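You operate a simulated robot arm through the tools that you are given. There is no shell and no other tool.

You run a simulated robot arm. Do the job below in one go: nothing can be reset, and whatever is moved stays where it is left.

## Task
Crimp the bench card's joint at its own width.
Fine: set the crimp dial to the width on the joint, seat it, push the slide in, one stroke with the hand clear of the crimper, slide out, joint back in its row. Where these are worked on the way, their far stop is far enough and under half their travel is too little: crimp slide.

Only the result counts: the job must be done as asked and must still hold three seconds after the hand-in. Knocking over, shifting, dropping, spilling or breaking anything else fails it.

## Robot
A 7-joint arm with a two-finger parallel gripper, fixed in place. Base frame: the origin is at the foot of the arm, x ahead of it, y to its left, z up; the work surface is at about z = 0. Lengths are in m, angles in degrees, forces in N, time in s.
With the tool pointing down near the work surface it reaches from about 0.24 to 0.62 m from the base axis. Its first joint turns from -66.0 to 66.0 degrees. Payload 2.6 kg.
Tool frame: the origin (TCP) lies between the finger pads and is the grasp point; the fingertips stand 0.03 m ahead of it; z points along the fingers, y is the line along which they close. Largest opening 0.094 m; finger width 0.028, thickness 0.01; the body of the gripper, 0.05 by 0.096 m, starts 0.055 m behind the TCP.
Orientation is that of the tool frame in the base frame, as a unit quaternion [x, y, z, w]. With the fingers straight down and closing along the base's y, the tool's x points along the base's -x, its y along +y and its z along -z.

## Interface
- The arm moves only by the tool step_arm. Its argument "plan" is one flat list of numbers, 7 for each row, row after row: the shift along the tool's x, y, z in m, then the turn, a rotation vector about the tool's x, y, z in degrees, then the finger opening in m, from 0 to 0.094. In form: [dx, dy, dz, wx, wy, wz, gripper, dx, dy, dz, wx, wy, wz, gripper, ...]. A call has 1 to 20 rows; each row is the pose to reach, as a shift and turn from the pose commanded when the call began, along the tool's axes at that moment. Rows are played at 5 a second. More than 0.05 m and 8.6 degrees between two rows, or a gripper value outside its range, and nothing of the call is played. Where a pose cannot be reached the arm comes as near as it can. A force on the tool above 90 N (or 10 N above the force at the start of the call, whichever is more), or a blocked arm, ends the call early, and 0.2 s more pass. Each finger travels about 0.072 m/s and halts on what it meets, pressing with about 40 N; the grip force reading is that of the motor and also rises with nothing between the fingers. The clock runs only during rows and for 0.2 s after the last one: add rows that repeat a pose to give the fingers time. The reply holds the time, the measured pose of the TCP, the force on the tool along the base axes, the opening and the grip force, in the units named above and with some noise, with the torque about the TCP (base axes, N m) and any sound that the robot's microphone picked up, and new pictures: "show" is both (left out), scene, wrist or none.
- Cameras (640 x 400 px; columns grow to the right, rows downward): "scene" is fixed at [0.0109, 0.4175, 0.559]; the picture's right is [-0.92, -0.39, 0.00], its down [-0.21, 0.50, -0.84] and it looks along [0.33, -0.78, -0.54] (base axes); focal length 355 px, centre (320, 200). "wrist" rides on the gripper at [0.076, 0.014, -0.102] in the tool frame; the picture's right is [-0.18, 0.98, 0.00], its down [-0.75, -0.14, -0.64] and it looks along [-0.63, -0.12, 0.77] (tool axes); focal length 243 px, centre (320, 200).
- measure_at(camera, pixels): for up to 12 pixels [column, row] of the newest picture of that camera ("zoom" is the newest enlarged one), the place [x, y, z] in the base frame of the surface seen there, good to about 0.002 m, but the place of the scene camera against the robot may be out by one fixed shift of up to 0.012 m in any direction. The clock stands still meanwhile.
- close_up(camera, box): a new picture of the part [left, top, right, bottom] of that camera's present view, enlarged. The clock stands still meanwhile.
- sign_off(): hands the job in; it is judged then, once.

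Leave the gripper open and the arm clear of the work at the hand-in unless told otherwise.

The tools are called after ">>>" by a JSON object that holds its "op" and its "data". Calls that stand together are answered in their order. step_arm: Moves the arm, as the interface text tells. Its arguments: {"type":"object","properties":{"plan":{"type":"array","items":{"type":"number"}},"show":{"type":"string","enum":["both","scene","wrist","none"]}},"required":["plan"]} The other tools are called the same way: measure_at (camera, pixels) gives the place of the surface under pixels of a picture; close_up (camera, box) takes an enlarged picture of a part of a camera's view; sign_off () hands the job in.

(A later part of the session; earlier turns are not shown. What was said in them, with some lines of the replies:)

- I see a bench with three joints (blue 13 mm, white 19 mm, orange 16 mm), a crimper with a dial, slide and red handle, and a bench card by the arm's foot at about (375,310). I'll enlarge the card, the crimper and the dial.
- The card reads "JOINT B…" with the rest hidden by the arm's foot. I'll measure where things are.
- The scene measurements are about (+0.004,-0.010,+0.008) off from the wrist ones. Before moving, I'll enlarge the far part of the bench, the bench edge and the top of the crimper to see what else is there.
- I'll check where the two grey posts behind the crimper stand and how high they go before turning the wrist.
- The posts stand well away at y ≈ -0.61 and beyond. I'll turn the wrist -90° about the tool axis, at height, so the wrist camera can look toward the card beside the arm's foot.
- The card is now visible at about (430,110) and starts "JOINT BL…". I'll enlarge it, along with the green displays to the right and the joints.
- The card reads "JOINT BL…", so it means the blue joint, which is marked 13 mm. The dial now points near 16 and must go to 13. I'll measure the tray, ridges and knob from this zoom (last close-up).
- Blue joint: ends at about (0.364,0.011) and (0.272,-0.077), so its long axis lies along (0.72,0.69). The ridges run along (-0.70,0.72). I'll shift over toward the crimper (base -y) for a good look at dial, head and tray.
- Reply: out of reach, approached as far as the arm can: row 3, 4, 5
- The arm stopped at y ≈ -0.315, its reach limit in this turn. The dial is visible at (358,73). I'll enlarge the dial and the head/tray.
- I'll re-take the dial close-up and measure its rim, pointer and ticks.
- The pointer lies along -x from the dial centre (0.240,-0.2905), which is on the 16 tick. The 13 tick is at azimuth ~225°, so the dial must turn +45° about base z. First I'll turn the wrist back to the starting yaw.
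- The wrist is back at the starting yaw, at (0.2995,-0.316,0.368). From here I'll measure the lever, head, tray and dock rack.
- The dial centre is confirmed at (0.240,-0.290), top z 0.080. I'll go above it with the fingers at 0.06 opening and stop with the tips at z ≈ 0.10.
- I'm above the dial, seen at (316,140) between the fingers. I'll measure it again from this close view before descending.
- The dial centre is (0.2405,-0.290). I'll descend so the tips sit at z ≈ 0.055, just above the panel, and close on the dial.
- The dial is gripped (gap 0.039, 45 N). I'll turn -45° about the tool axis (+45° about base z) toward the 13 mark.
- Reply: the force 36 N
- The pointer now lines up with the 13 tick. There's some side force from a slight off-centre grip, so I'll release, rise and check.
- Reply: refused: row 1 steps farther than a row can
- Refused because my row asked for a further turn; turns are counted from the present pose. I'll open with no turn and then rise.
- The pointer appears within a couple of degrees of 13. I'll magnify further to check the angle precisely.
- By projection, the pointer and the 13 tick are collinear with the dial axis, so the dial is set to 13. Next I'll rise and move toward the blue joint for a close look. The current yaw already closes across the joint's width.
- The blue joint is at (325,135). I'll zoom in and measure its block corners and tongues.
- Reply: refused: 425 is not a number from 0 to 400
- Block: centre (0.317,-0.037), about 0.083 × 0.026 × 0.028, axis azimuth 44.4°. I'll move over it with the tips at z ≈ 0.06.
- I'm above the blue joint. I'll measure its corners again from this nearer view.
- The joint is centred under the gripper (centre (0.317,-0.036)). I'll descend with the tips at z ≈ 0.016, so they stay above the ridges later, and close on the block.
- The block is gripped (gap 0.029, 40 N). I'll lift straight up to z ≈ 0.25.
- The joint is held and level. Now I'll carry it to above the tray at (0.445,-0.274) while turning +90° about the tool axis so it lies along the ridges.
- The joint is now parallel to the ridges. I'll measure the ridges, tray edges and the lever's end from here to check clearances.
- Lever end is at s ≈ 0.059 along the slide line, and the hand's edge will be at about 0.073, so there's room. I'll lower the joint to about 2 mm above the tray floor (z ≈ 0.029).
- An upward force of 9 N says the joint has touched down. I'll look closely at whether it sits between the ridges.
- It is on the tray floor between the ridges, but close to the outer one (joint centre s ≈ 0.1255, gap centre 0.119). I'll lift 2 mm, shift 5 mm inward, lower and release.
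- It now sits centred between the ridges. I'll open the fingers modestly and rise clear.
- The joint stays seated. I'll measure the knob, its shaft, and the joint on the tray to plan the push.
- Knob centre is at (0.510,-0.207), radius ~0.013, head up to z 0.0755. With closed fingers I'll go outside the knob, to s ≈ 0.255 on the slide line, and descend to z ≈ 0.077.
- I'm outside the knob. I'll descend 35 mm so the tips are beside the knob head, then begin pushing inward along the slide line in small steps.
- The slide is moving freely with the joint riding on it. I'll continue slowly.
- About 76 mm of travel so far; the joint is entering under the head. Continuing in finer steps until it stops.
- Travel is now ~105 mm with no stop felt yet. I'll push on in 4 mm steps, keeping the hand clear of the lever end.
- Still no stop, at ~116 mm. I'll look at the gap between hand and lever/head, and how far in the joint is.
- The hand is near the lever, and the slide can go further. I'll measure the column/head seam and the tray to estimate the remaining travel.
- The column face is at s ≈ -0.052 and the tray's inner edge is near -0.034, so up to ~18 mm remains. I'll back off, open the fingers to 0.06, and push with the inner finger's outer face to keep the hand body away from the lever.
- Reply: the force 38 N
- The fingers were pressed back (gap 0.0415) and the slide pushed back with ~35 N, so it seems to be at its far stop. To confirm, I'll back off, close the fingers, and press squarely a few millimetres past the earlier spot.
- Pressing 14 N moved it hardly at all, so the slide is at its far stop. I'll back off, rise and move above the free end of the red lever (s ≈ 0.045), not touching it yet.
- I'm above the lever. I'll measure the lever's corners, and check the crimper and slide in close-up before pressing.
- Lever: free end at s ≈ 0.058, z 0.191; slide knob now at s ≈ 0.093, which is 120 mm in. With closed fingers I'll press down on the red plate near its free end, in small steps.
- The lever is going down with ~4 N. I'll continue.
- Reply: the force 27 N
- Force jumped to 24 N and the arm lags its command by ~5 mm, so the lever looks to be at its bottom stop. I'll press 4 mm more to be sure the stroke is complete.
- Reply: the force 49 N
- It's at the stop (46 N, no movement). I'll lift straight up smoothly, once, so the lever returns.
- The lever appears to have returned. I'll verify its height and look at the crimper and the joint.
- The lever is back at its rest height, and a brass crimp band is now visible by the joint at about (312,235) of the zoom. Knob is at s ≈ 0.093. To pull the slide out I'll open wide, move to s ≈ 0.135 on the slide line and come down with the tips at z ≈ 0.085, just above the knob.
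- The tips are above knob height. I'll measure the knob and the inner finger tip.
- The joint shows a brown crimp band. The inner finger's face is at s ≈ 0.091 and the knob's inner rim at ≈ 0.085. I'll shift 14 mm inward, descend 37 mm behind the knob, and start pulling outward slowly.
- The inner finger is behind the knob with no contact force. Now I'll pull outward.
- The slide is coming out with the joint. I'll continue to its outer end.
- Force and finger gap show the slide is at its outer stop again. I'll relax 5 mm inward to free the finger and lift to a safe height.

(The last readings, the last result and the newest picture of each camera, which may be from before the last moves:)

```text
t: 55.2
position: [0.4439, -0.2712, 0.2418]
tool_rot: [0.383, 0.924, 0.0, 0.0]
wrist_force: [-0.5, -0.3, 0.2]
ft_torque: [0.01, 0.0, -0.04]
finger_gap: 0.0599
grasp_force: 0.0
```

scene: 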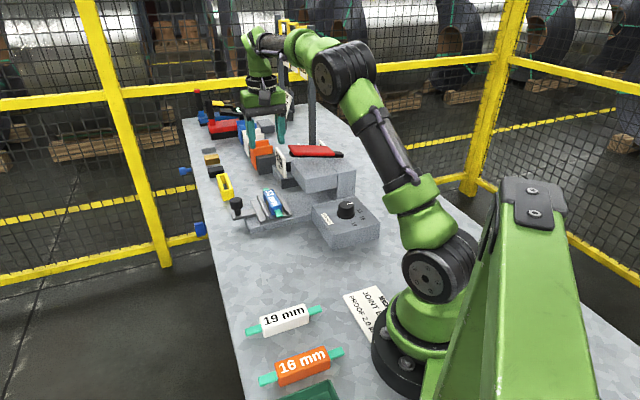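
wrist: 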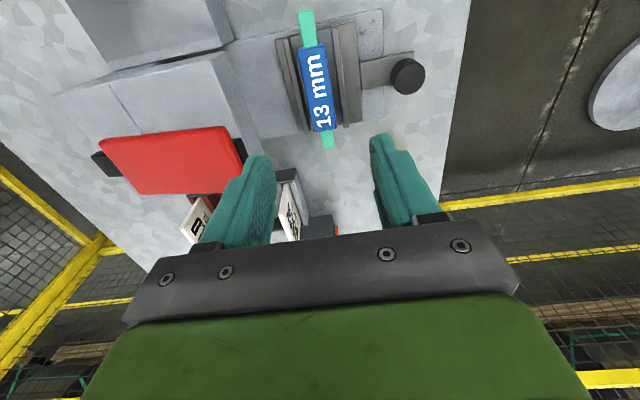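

The slide is out with the joint on it. I'll zoom on the joint and measure it for the pick-up.

>>> {"op": "close_up", "data": {"camera": "wrist", "box": [250, 0, 430, 160]}}

>>> {"op": "measure_at", "data": {"camera": "wrist", "pixels": [[302, 52], [323, 47], [313, 130], [333, 125], [317, 90], [406, 76], [290, 80], [345, 80], [307, 20], [329, 142]]}}

>>> {"op": "close_up", "data": {"camera": "scene", "box": [220, 160, 380, 260]}}

```text
2.50 times, centred on (340, 80) of wrist
```

zoom: 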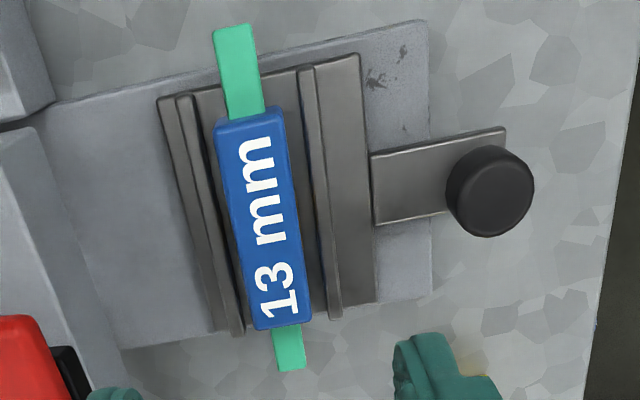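

```text
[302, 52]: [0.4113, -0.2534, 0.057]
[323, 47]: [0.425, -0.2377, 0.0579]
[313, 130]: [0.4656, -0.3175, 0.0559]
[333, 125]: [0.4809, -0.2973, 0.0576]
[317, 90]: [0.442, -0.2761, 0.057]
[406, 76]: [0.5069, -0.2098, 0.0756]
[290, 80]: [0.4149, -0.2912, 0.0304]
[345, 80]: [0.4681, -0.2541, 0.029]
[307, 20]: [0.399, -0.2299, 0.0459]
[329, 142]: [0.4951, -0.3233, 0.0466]
```

```text
4.00 times, centred on (300, 210) of scene
```

zoom: 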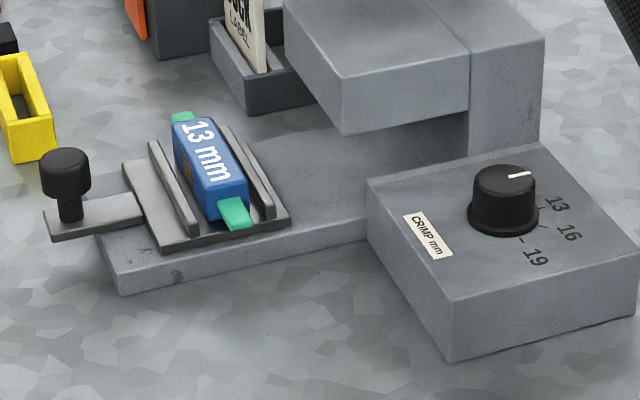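

The brown crimp band shows on the joint's side. Joint centre on tray: (0.446,-0.2765). I'll come down over it with the fingers at 0.052 and stop with the tips just above the block.

>>> {"op": "step_arm", "data": {"plan": [-0.004, -0.002, 0.04, 0, 0, 0, 0.052, -0.004, -0.002, 0.08, 0, 0, 0, 0.052, -0.004, -0.002, 0.115, 0, 0, 0, 0.052, -0.004, -0.002, 0.14, 0, 0, 0, 0.052, -0.004, -0.002, 0.14, 0, 0, 0, 0.052], "show": "both"}}

```text
t: 56.4
position: [0.4483, -0.2771, 0.1001]
tool_rot: [0.383, 0.924, 0.0, 0.0]
wrist_force: [-0.1, 0.7, -0.6]
ft_torque: [-0.01, 0.01, 0.0]
finger_gap: 0.0517
grasp_force: 0.0
```

scene: 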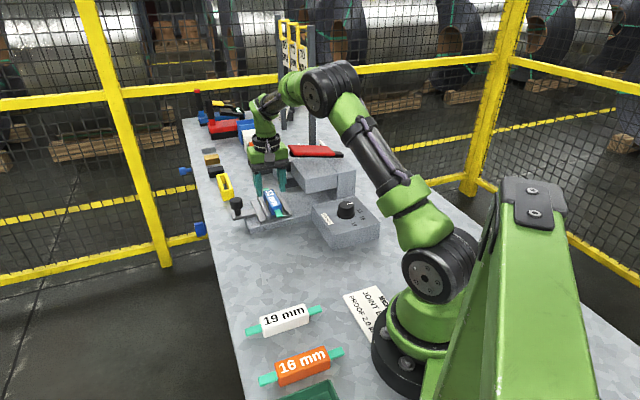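
wrist: 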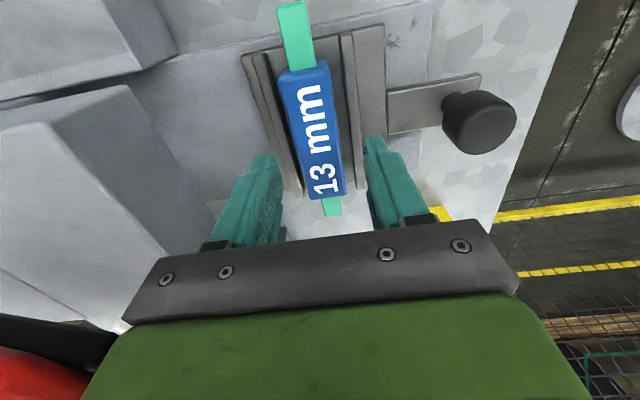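

The fingers straddle the block. I'll measure its corners from here for the fine offset.

>>> {"op": "measure_at", "data": {"camera": "wrist", "pixels": [[281, 78], [326, 66], [314, 196], [343, 188], [311, 130], [292, 5], [332, 213], [284, 120], [337, 130]]}}

>>> {"op": "close_up", "data": {"camera": "wrist", "box": [230, 0, 420, 220]}}

```text
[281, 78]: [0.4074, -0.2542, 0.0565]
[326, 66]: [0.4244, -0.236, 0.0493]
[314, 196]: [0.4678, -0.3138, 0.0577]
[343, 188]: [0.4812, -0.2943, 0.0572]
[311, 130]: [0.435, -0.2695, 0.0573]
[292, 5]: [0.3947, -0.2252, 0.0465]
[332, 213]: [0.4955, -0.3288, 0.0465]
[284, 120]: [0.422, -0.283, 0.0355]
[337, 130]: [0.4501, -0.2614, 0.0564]
```

```text
1.82 times, centred on (325, 110) of wrist
```

zoom: 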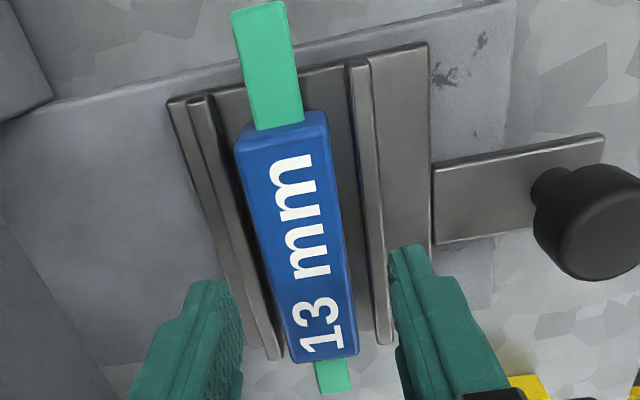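

Aligned within ~3 mm. I'll descend to z ≈ 0.0765 (tips above the ridges) and close.

>>> {"op": "step_arm", "data": {"plan": [0.003, 0, 0.012, 0, 0, 0, 0.052, 0.003, 0, 0.0235, 0, 0, 0, 0.052, 0.003, 0, 0.0235, 0, 0, 0, 0.052, 0.003, 0, 0.0235, 0, 0, 0, 0.036, 0.003, 0, 0.0235, 0, 0, 0, 0.022, 0.003, 0, 0.0235, 0, 0, 0, 0.015, 0.003, 0, 0.0235, 0, 0, 0, 0.015], "show": "both"}}

```text
t: 58.0
position: [0.4455, -0.274, 0.0765]
tool_rot: [0.384, 0.924, 0.0, 0.0]
wrist_force: [0.5, 0.5, 1.0]
ft_torque: [-0.04, -0.02, 0.01]
finger_gap: 0.0288
grasp_force: 39.8
```

scene: 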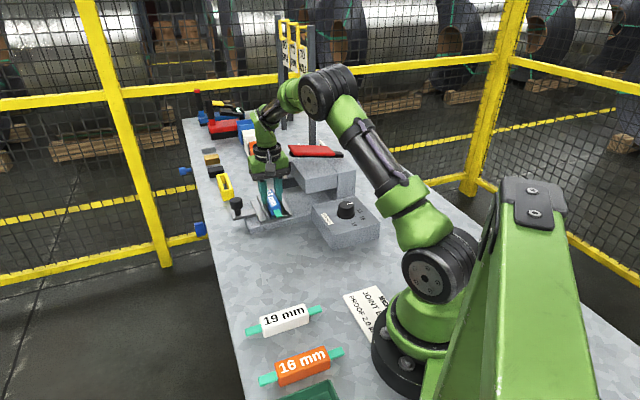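
wrist: 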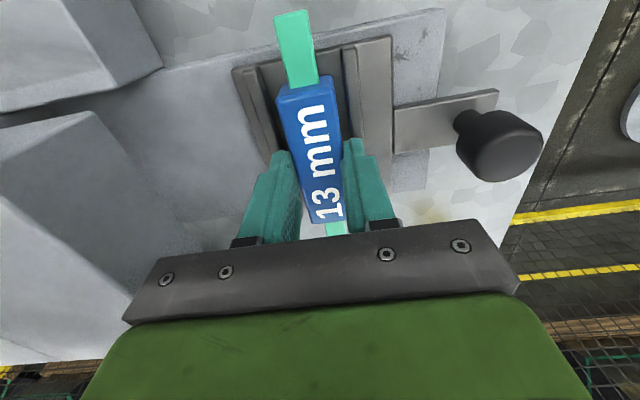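

Gripped at 0.0288. I'll lift clear, then carry it back to above its place in the row at (0.317,-0.037) while turning -90° back.

>>> {"op": "step_arm", "data": {"plan": [0, 0, -0.02, 0, 0, 0, 0.015, 0, 0, -0.06, 0, 0, 0, 0.015, 0, 0, -0.1, 0, 0, 0, 0.015, 0, 0, -0.14, 0, 0, 0, 0.015, 0, 0, -0.17, 0, 0, 0, 0.015, 0.0235, 0.007, -0.17, 0, 0, -8.2, 0.015, 0.047, 0.0139, -0.17, 0, 0, -16.4, 0.015, 0.0705, 0.0209, -0.17, 0, 0, -24.6, 0.015, 0.094, 0.0279, -0.17, 0, 0, -32.8, 0.015, 0.1175, 0.0349, -0.17, 0, 0, -41, 0.015, 0.1409, 0.0418, -0.17, 0, 0, -49.2, 0.015, 0.1644, 0.0488, -0.17, 0, 0, -57.4, 0.015, 0.1879, 0.0558, -0.17, 0, 0, -65.6, 0.015, 0.2114, 0.0628, -0.17, 0, 0, -73.8, 0.015, 0.2349, 0.0697, -0.17, 0, 0, -82, 0.015, 0.2584, 0.0767, -0.17, 0, 0, -90, 0.015, 0.2584, 0.0767, -0.17, 0, 0, -90, 0.015], "show": "both"}}

```text
t: 61.6
position: [0.3197, -0.0367, 0.2463]
tool_rot: [-0.384, 0.923, 0.0, -0.001]
wrist_force: [0.6, 0.3, -1.3]
ft_torque: [0.01, 0.0, 0.06]
finger_gap: 0.029
grasp_force: 39.9
```

scene: 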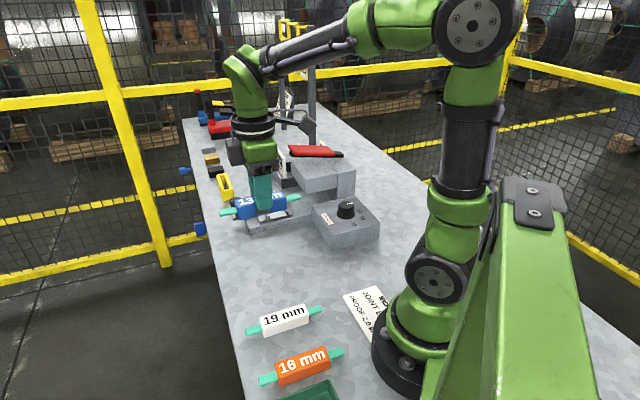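
wrist: 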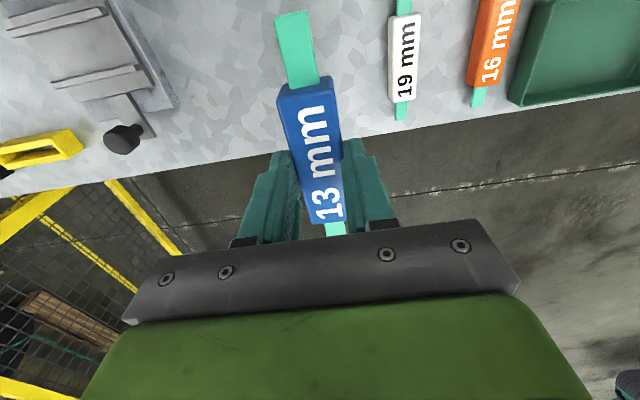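

Back over the row, with a view nearly the same as at the first lift. I'll measure the held block's corners and the white joint to align it.

>>> {"op": "measure_at", "data": {"camera": "wrist", "pixels": [[281, 92], [333, 80], [315, 220], [340, 214], [310, 150], [281, 18], [305, 14], [391, 95], [420, 18], [405, 60]]}}

>>> {"op": "close_up", "data": {"camera": "wrist", "box": [250, 0, 440, 240]}}

```text
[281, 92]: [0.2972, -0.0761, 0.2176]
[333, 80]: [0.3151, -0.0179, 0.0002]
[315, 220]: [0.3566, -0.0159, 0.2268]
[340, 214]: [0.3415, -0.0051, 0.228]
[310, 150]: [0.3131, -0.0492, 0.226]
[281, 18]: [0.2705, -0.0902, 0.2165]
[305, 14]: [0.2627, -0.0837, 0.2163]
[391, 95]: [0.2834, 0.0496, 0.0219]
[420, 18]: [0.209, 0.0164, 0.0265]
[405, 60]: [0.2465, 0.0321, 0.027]
```

```text
1.67 times, centred on (345, 120) of wrist
```

zoom: 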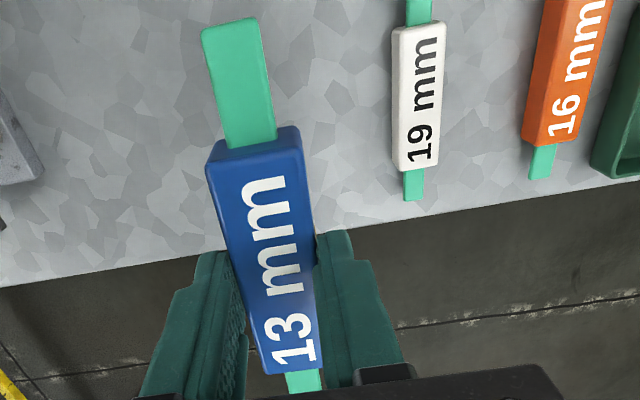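

The held block is within 2 mm of its original footprint; I'll trim 1.5 mm sideways and lower it until it touches the bench.

>>> {"op": "step_arm", "data": {"plan": [0, 0.0015, 0.045, 0, 0, 0, 0.015, 0, 0.0015, 0.09, 0, 0, 0, 0.015, 0, 0.0015, 0.13, 0, 0, 0, 0.015, 0, 0.0015, 0.165, 0, 0, 0, 0.015, 0, 0.0015, 0.185, 0, 0, 0, 0.015, 0, 0.0015, 0.193, 0, 0, 0, 0.015, 0, 0.0015, 0.197, 0, 0, 0, 0.015, 0, 0.0015, 0.197, 0, 0, 0, 0.015], "show": "both"}}

```text
t: 63.4
position: [0.3158, -0.0358, 0.049]
tool_rot: [-0.383, 0.924, 0.0, 0.0]
wrist_force: [0.4, -0.6, -0.9]
ft_torque: [-0.01, -0.02, 0.02]
finger_gap: 0.0294
grasp_force: 39.6
```

scene: 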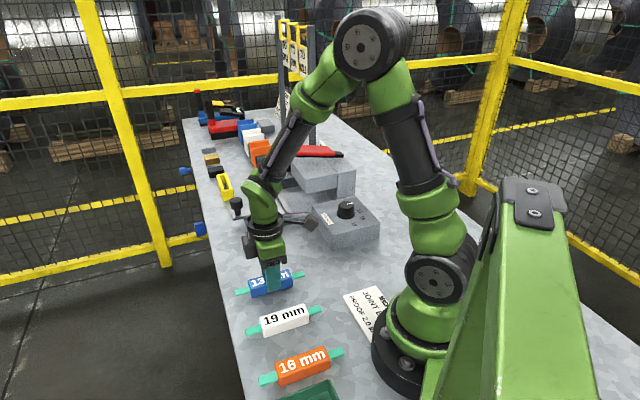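
wrist: 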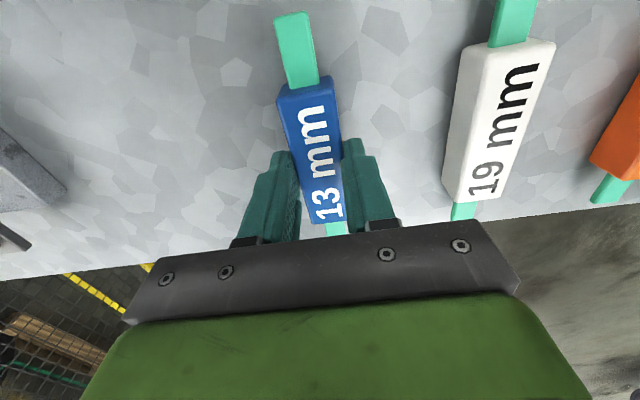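

No contact yet at z 0.049. I'll lower 2.5 mm more in small steps.

>>> {"op": "step_arm", "data": {"plan": [0, 0, 0.001, 0, 0, 0, 0.015, 0, 0, 0.002, 0, 0, 0, 0.015, 0, 0, 0.0028, 0, 0, 0, 0.015], "show": "wrist"}}

```text
t: 64.2
position: [0.3153, -0.0345, 0.0471]
tool_rot: [-0.384, 0.924, 0.001, 0.0]
wrist_force: [0.1, 0.3, -0.3]
ft_torque: [0.02, -0.04, 0.02]
finger_gap: 0.0291
grasp_force: 40.1
```

wrist: 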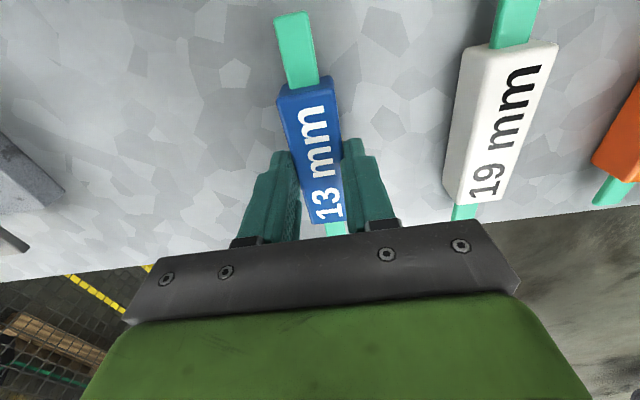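

Still no upward force; lowering another 2 mm carefully.

>>> {"op": "step_arm", "data": {"plan": [0, 0, 0.0008, 0, 0, 0, 0.015, 0, 0, 0.0016, 0, 0, 0, 0.015, 0, 0, 0.0022, 0, 0, 0, 0.015], "show": "wrist"}}

```text
t: 65.0
position: [0.3166, -0.0363, 0.0444]
tool_rot: [-0.382, 0.924, 0.0, 0.001]
wrist_force: [-10.4, 0.1, 31.4]
ft_torque: [0.07, 0.27, -0.02]
finger_gap: 0.0294
grasp_force: 40.1
```

wrist: 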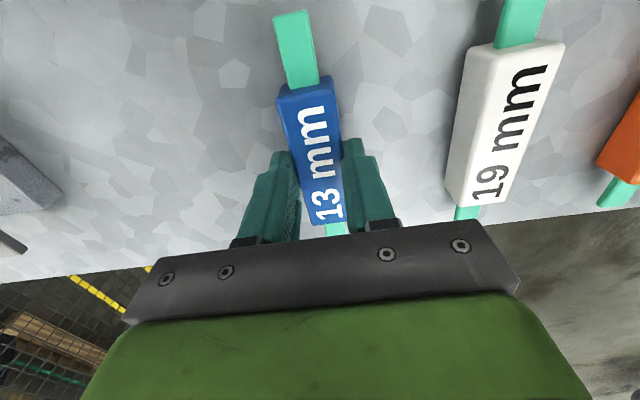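

It's on the bench now (31 N). I'll ease up 1.2 mm to remove the preload, then open the fingers gently and rise.

>>> {"op": "step_arm", "data": {"plan": [0, 0, -0.0012, 0, 0, 0, 0.015, 0, 0, -0.0014, 0, 0, 0, 0.026, 0, 0, -0.0014, 0, 0, 0, 0.034, 0, 0, -0.0014, 0, 0, 0, 0.045, 0, 0, -0.0014, 0, 0, 0, 0.055, 0, 0, -0.0014, 0, 0, 0, 0.055, 0, 0, -0.02, 0, 0, 0, 0.055, 0, 0, -0.06, 0, 0, 0, 0.055, 0, 0, -0.1, 0, 0, 0, 0.06, 0, 0, -0.14, 0, 0, 0, 0.06, 0, 0, -0.18, 0, 0, 0, 0.07, 0, 0, -0.18, 0, 0, 0, 0.07], "show": "both"}}

```text
t: 67.6
position: [0.3172, -0.0389, 0.2269]
tool_rot: [-0.383, 0.924, 0.0, -0.001]
wrist_force: [0.8, 0.8, -0.2]
ft_torque: [0.01, 0.02, 0.02]
finger_gap: 0.0703
grasp_force: 0.0
```

scene: 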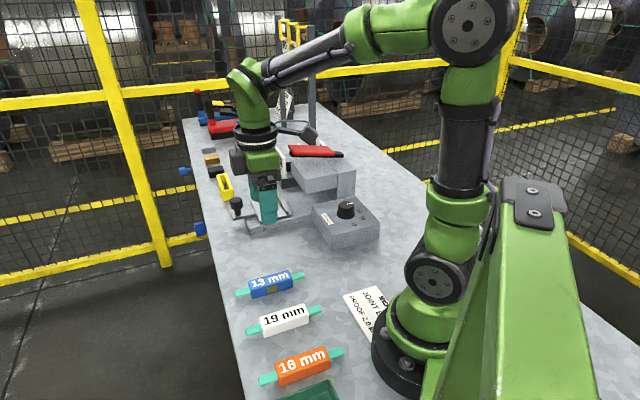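
wrist: 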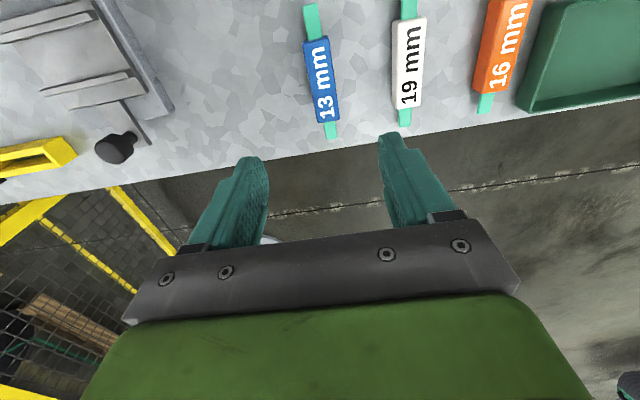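

The joint is back in its row and the gripper is clear. I'll check the joint, the slide and the dial.

>>> {"op": "close_up", "data": {"camera": "scene", "box": [220, 255, 380, 400]}}

>>> {"op": "close_up", "data": {"camera": "scene", "box": [220, 140, 390, 260]}}

>>> {"op": "measure_at", "data": {"camera": "wrist", "pixels": [[305, 45], [326, 40], [318, 122], [337, 117], [312, 8], [333, 135], [120, 150], [408, 60]]}}

```text
2.76 times, centred on (300, 328) of scene
```

zoom: 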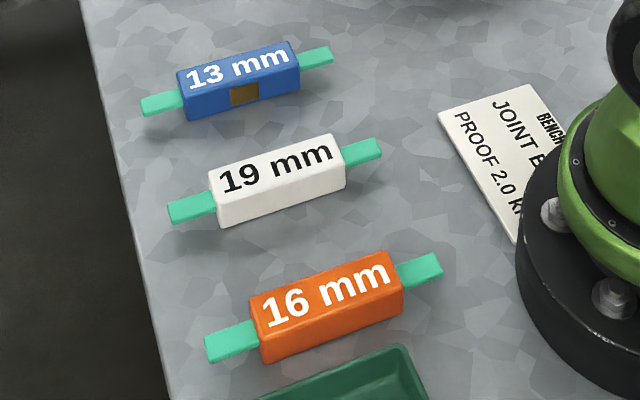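

```text
3.33 times, centred on (305, 200) of scene
```

zoom: 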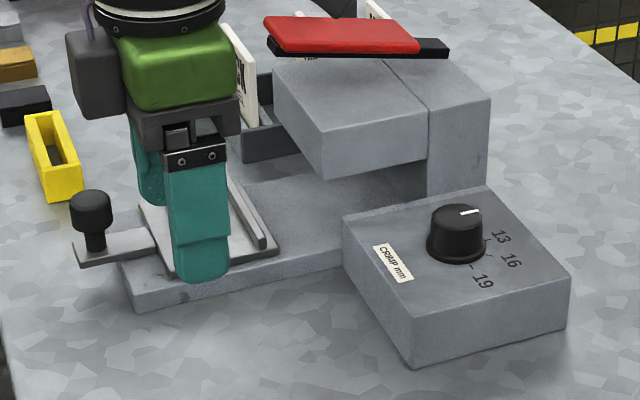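

```text
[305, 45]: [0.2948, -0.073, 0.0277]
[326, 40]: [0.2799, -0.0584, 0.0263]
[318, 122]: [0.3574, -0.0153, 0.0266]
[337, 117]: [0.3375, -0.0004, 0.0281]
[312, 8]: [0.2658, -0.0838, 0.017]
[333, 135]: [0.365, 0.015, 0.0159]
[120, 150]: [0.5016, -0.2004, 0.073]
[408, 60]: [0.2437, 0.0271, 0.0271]
```

The joint sits on its original footprint with the crimp band on it, the slide is fully out, the dial reads 13 and the lever is up. I'll raise the arm well clear with the gripper open.

>>> {"op": "step_arm", "data": {"plan": [0, 0, -0.045, 0, 0, 0, 0.08, 0, 0, -0.09, 0, 0, 0, 0.094, 0, 0, -0.135, 0, 0, 0, 0.094, 0.033, -0.0256, -0.14, 0, 0, 0, 0.094, 0.0654, -0.0512, -0.14, 0, 0, 0, 0.094, 0.0981, -0.0769, -0.14, 0, 0, 0, 0.094, 0.1308, -0.1025, -0.14, 0, 0, 0, 0.094, 0.1308, -0.1025, -0.14, 0, 0, 0, 0.094, 0.1308, -0.1025, -0.14, 0, 0, 0, 0.094], "show": "both"}}

```text
t: 69.6
position: [0.2943, -0.1982, 0.363]
tool_rot: [-0.383, 0.924, -0.001, 0.001]
wrist_force: [-0.3, 0.0, -0.2]
ft_torque: [0.02, 0.0, 0.0]
finger_gap: 0.0939
grasp_force: 0.1
```

scene: 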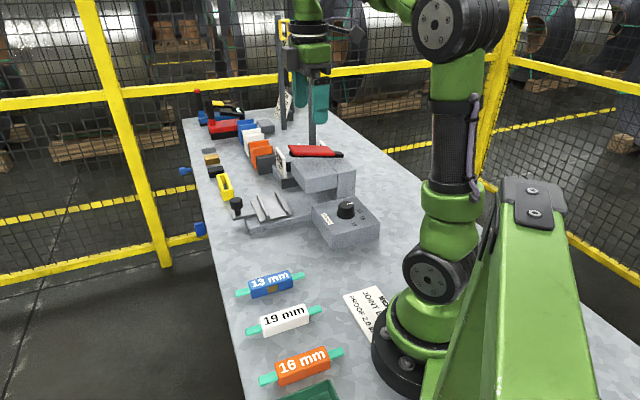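
wrist: 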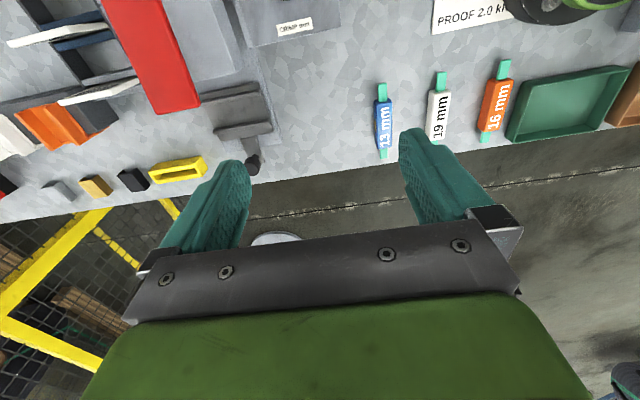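

Final state: crimped blue joint in its row, slide empty and out, dial at 13, lever up, nothing else moved, gripper open and arm high. I'm handing in.

>>> {"op": "sign_off", "data": {}}

```text
The job is handed in.
```

The bench card's joint is crimped at 13 mm and back in its row, and I handed the job in. I don't have a verdict back yet.

- **Which joint:** the arm's foot hid part of the card, so I could only read "JOINT BL…". I took that as blue, the only joint it fits, and it is marked 13 mm.
- **Dial:** turned from 16 to 13; the pointer lines up with the 13 tick.
- **Slide:** pushed about 120 mm to its far stop with the joint seated between the ridges. After the stroke I pulled it back to its outer stop.
- **Stroke:** one full press of the red lever to its bottom stop, with the hand touching only the lever. It sprang back up.
- **Joint:** a brown crimp band now shows on its side, and it lies within a few millimetres of where it started.

I saw nothing else moved or knocked. The gripper is open and the arm is raised clear of the work.
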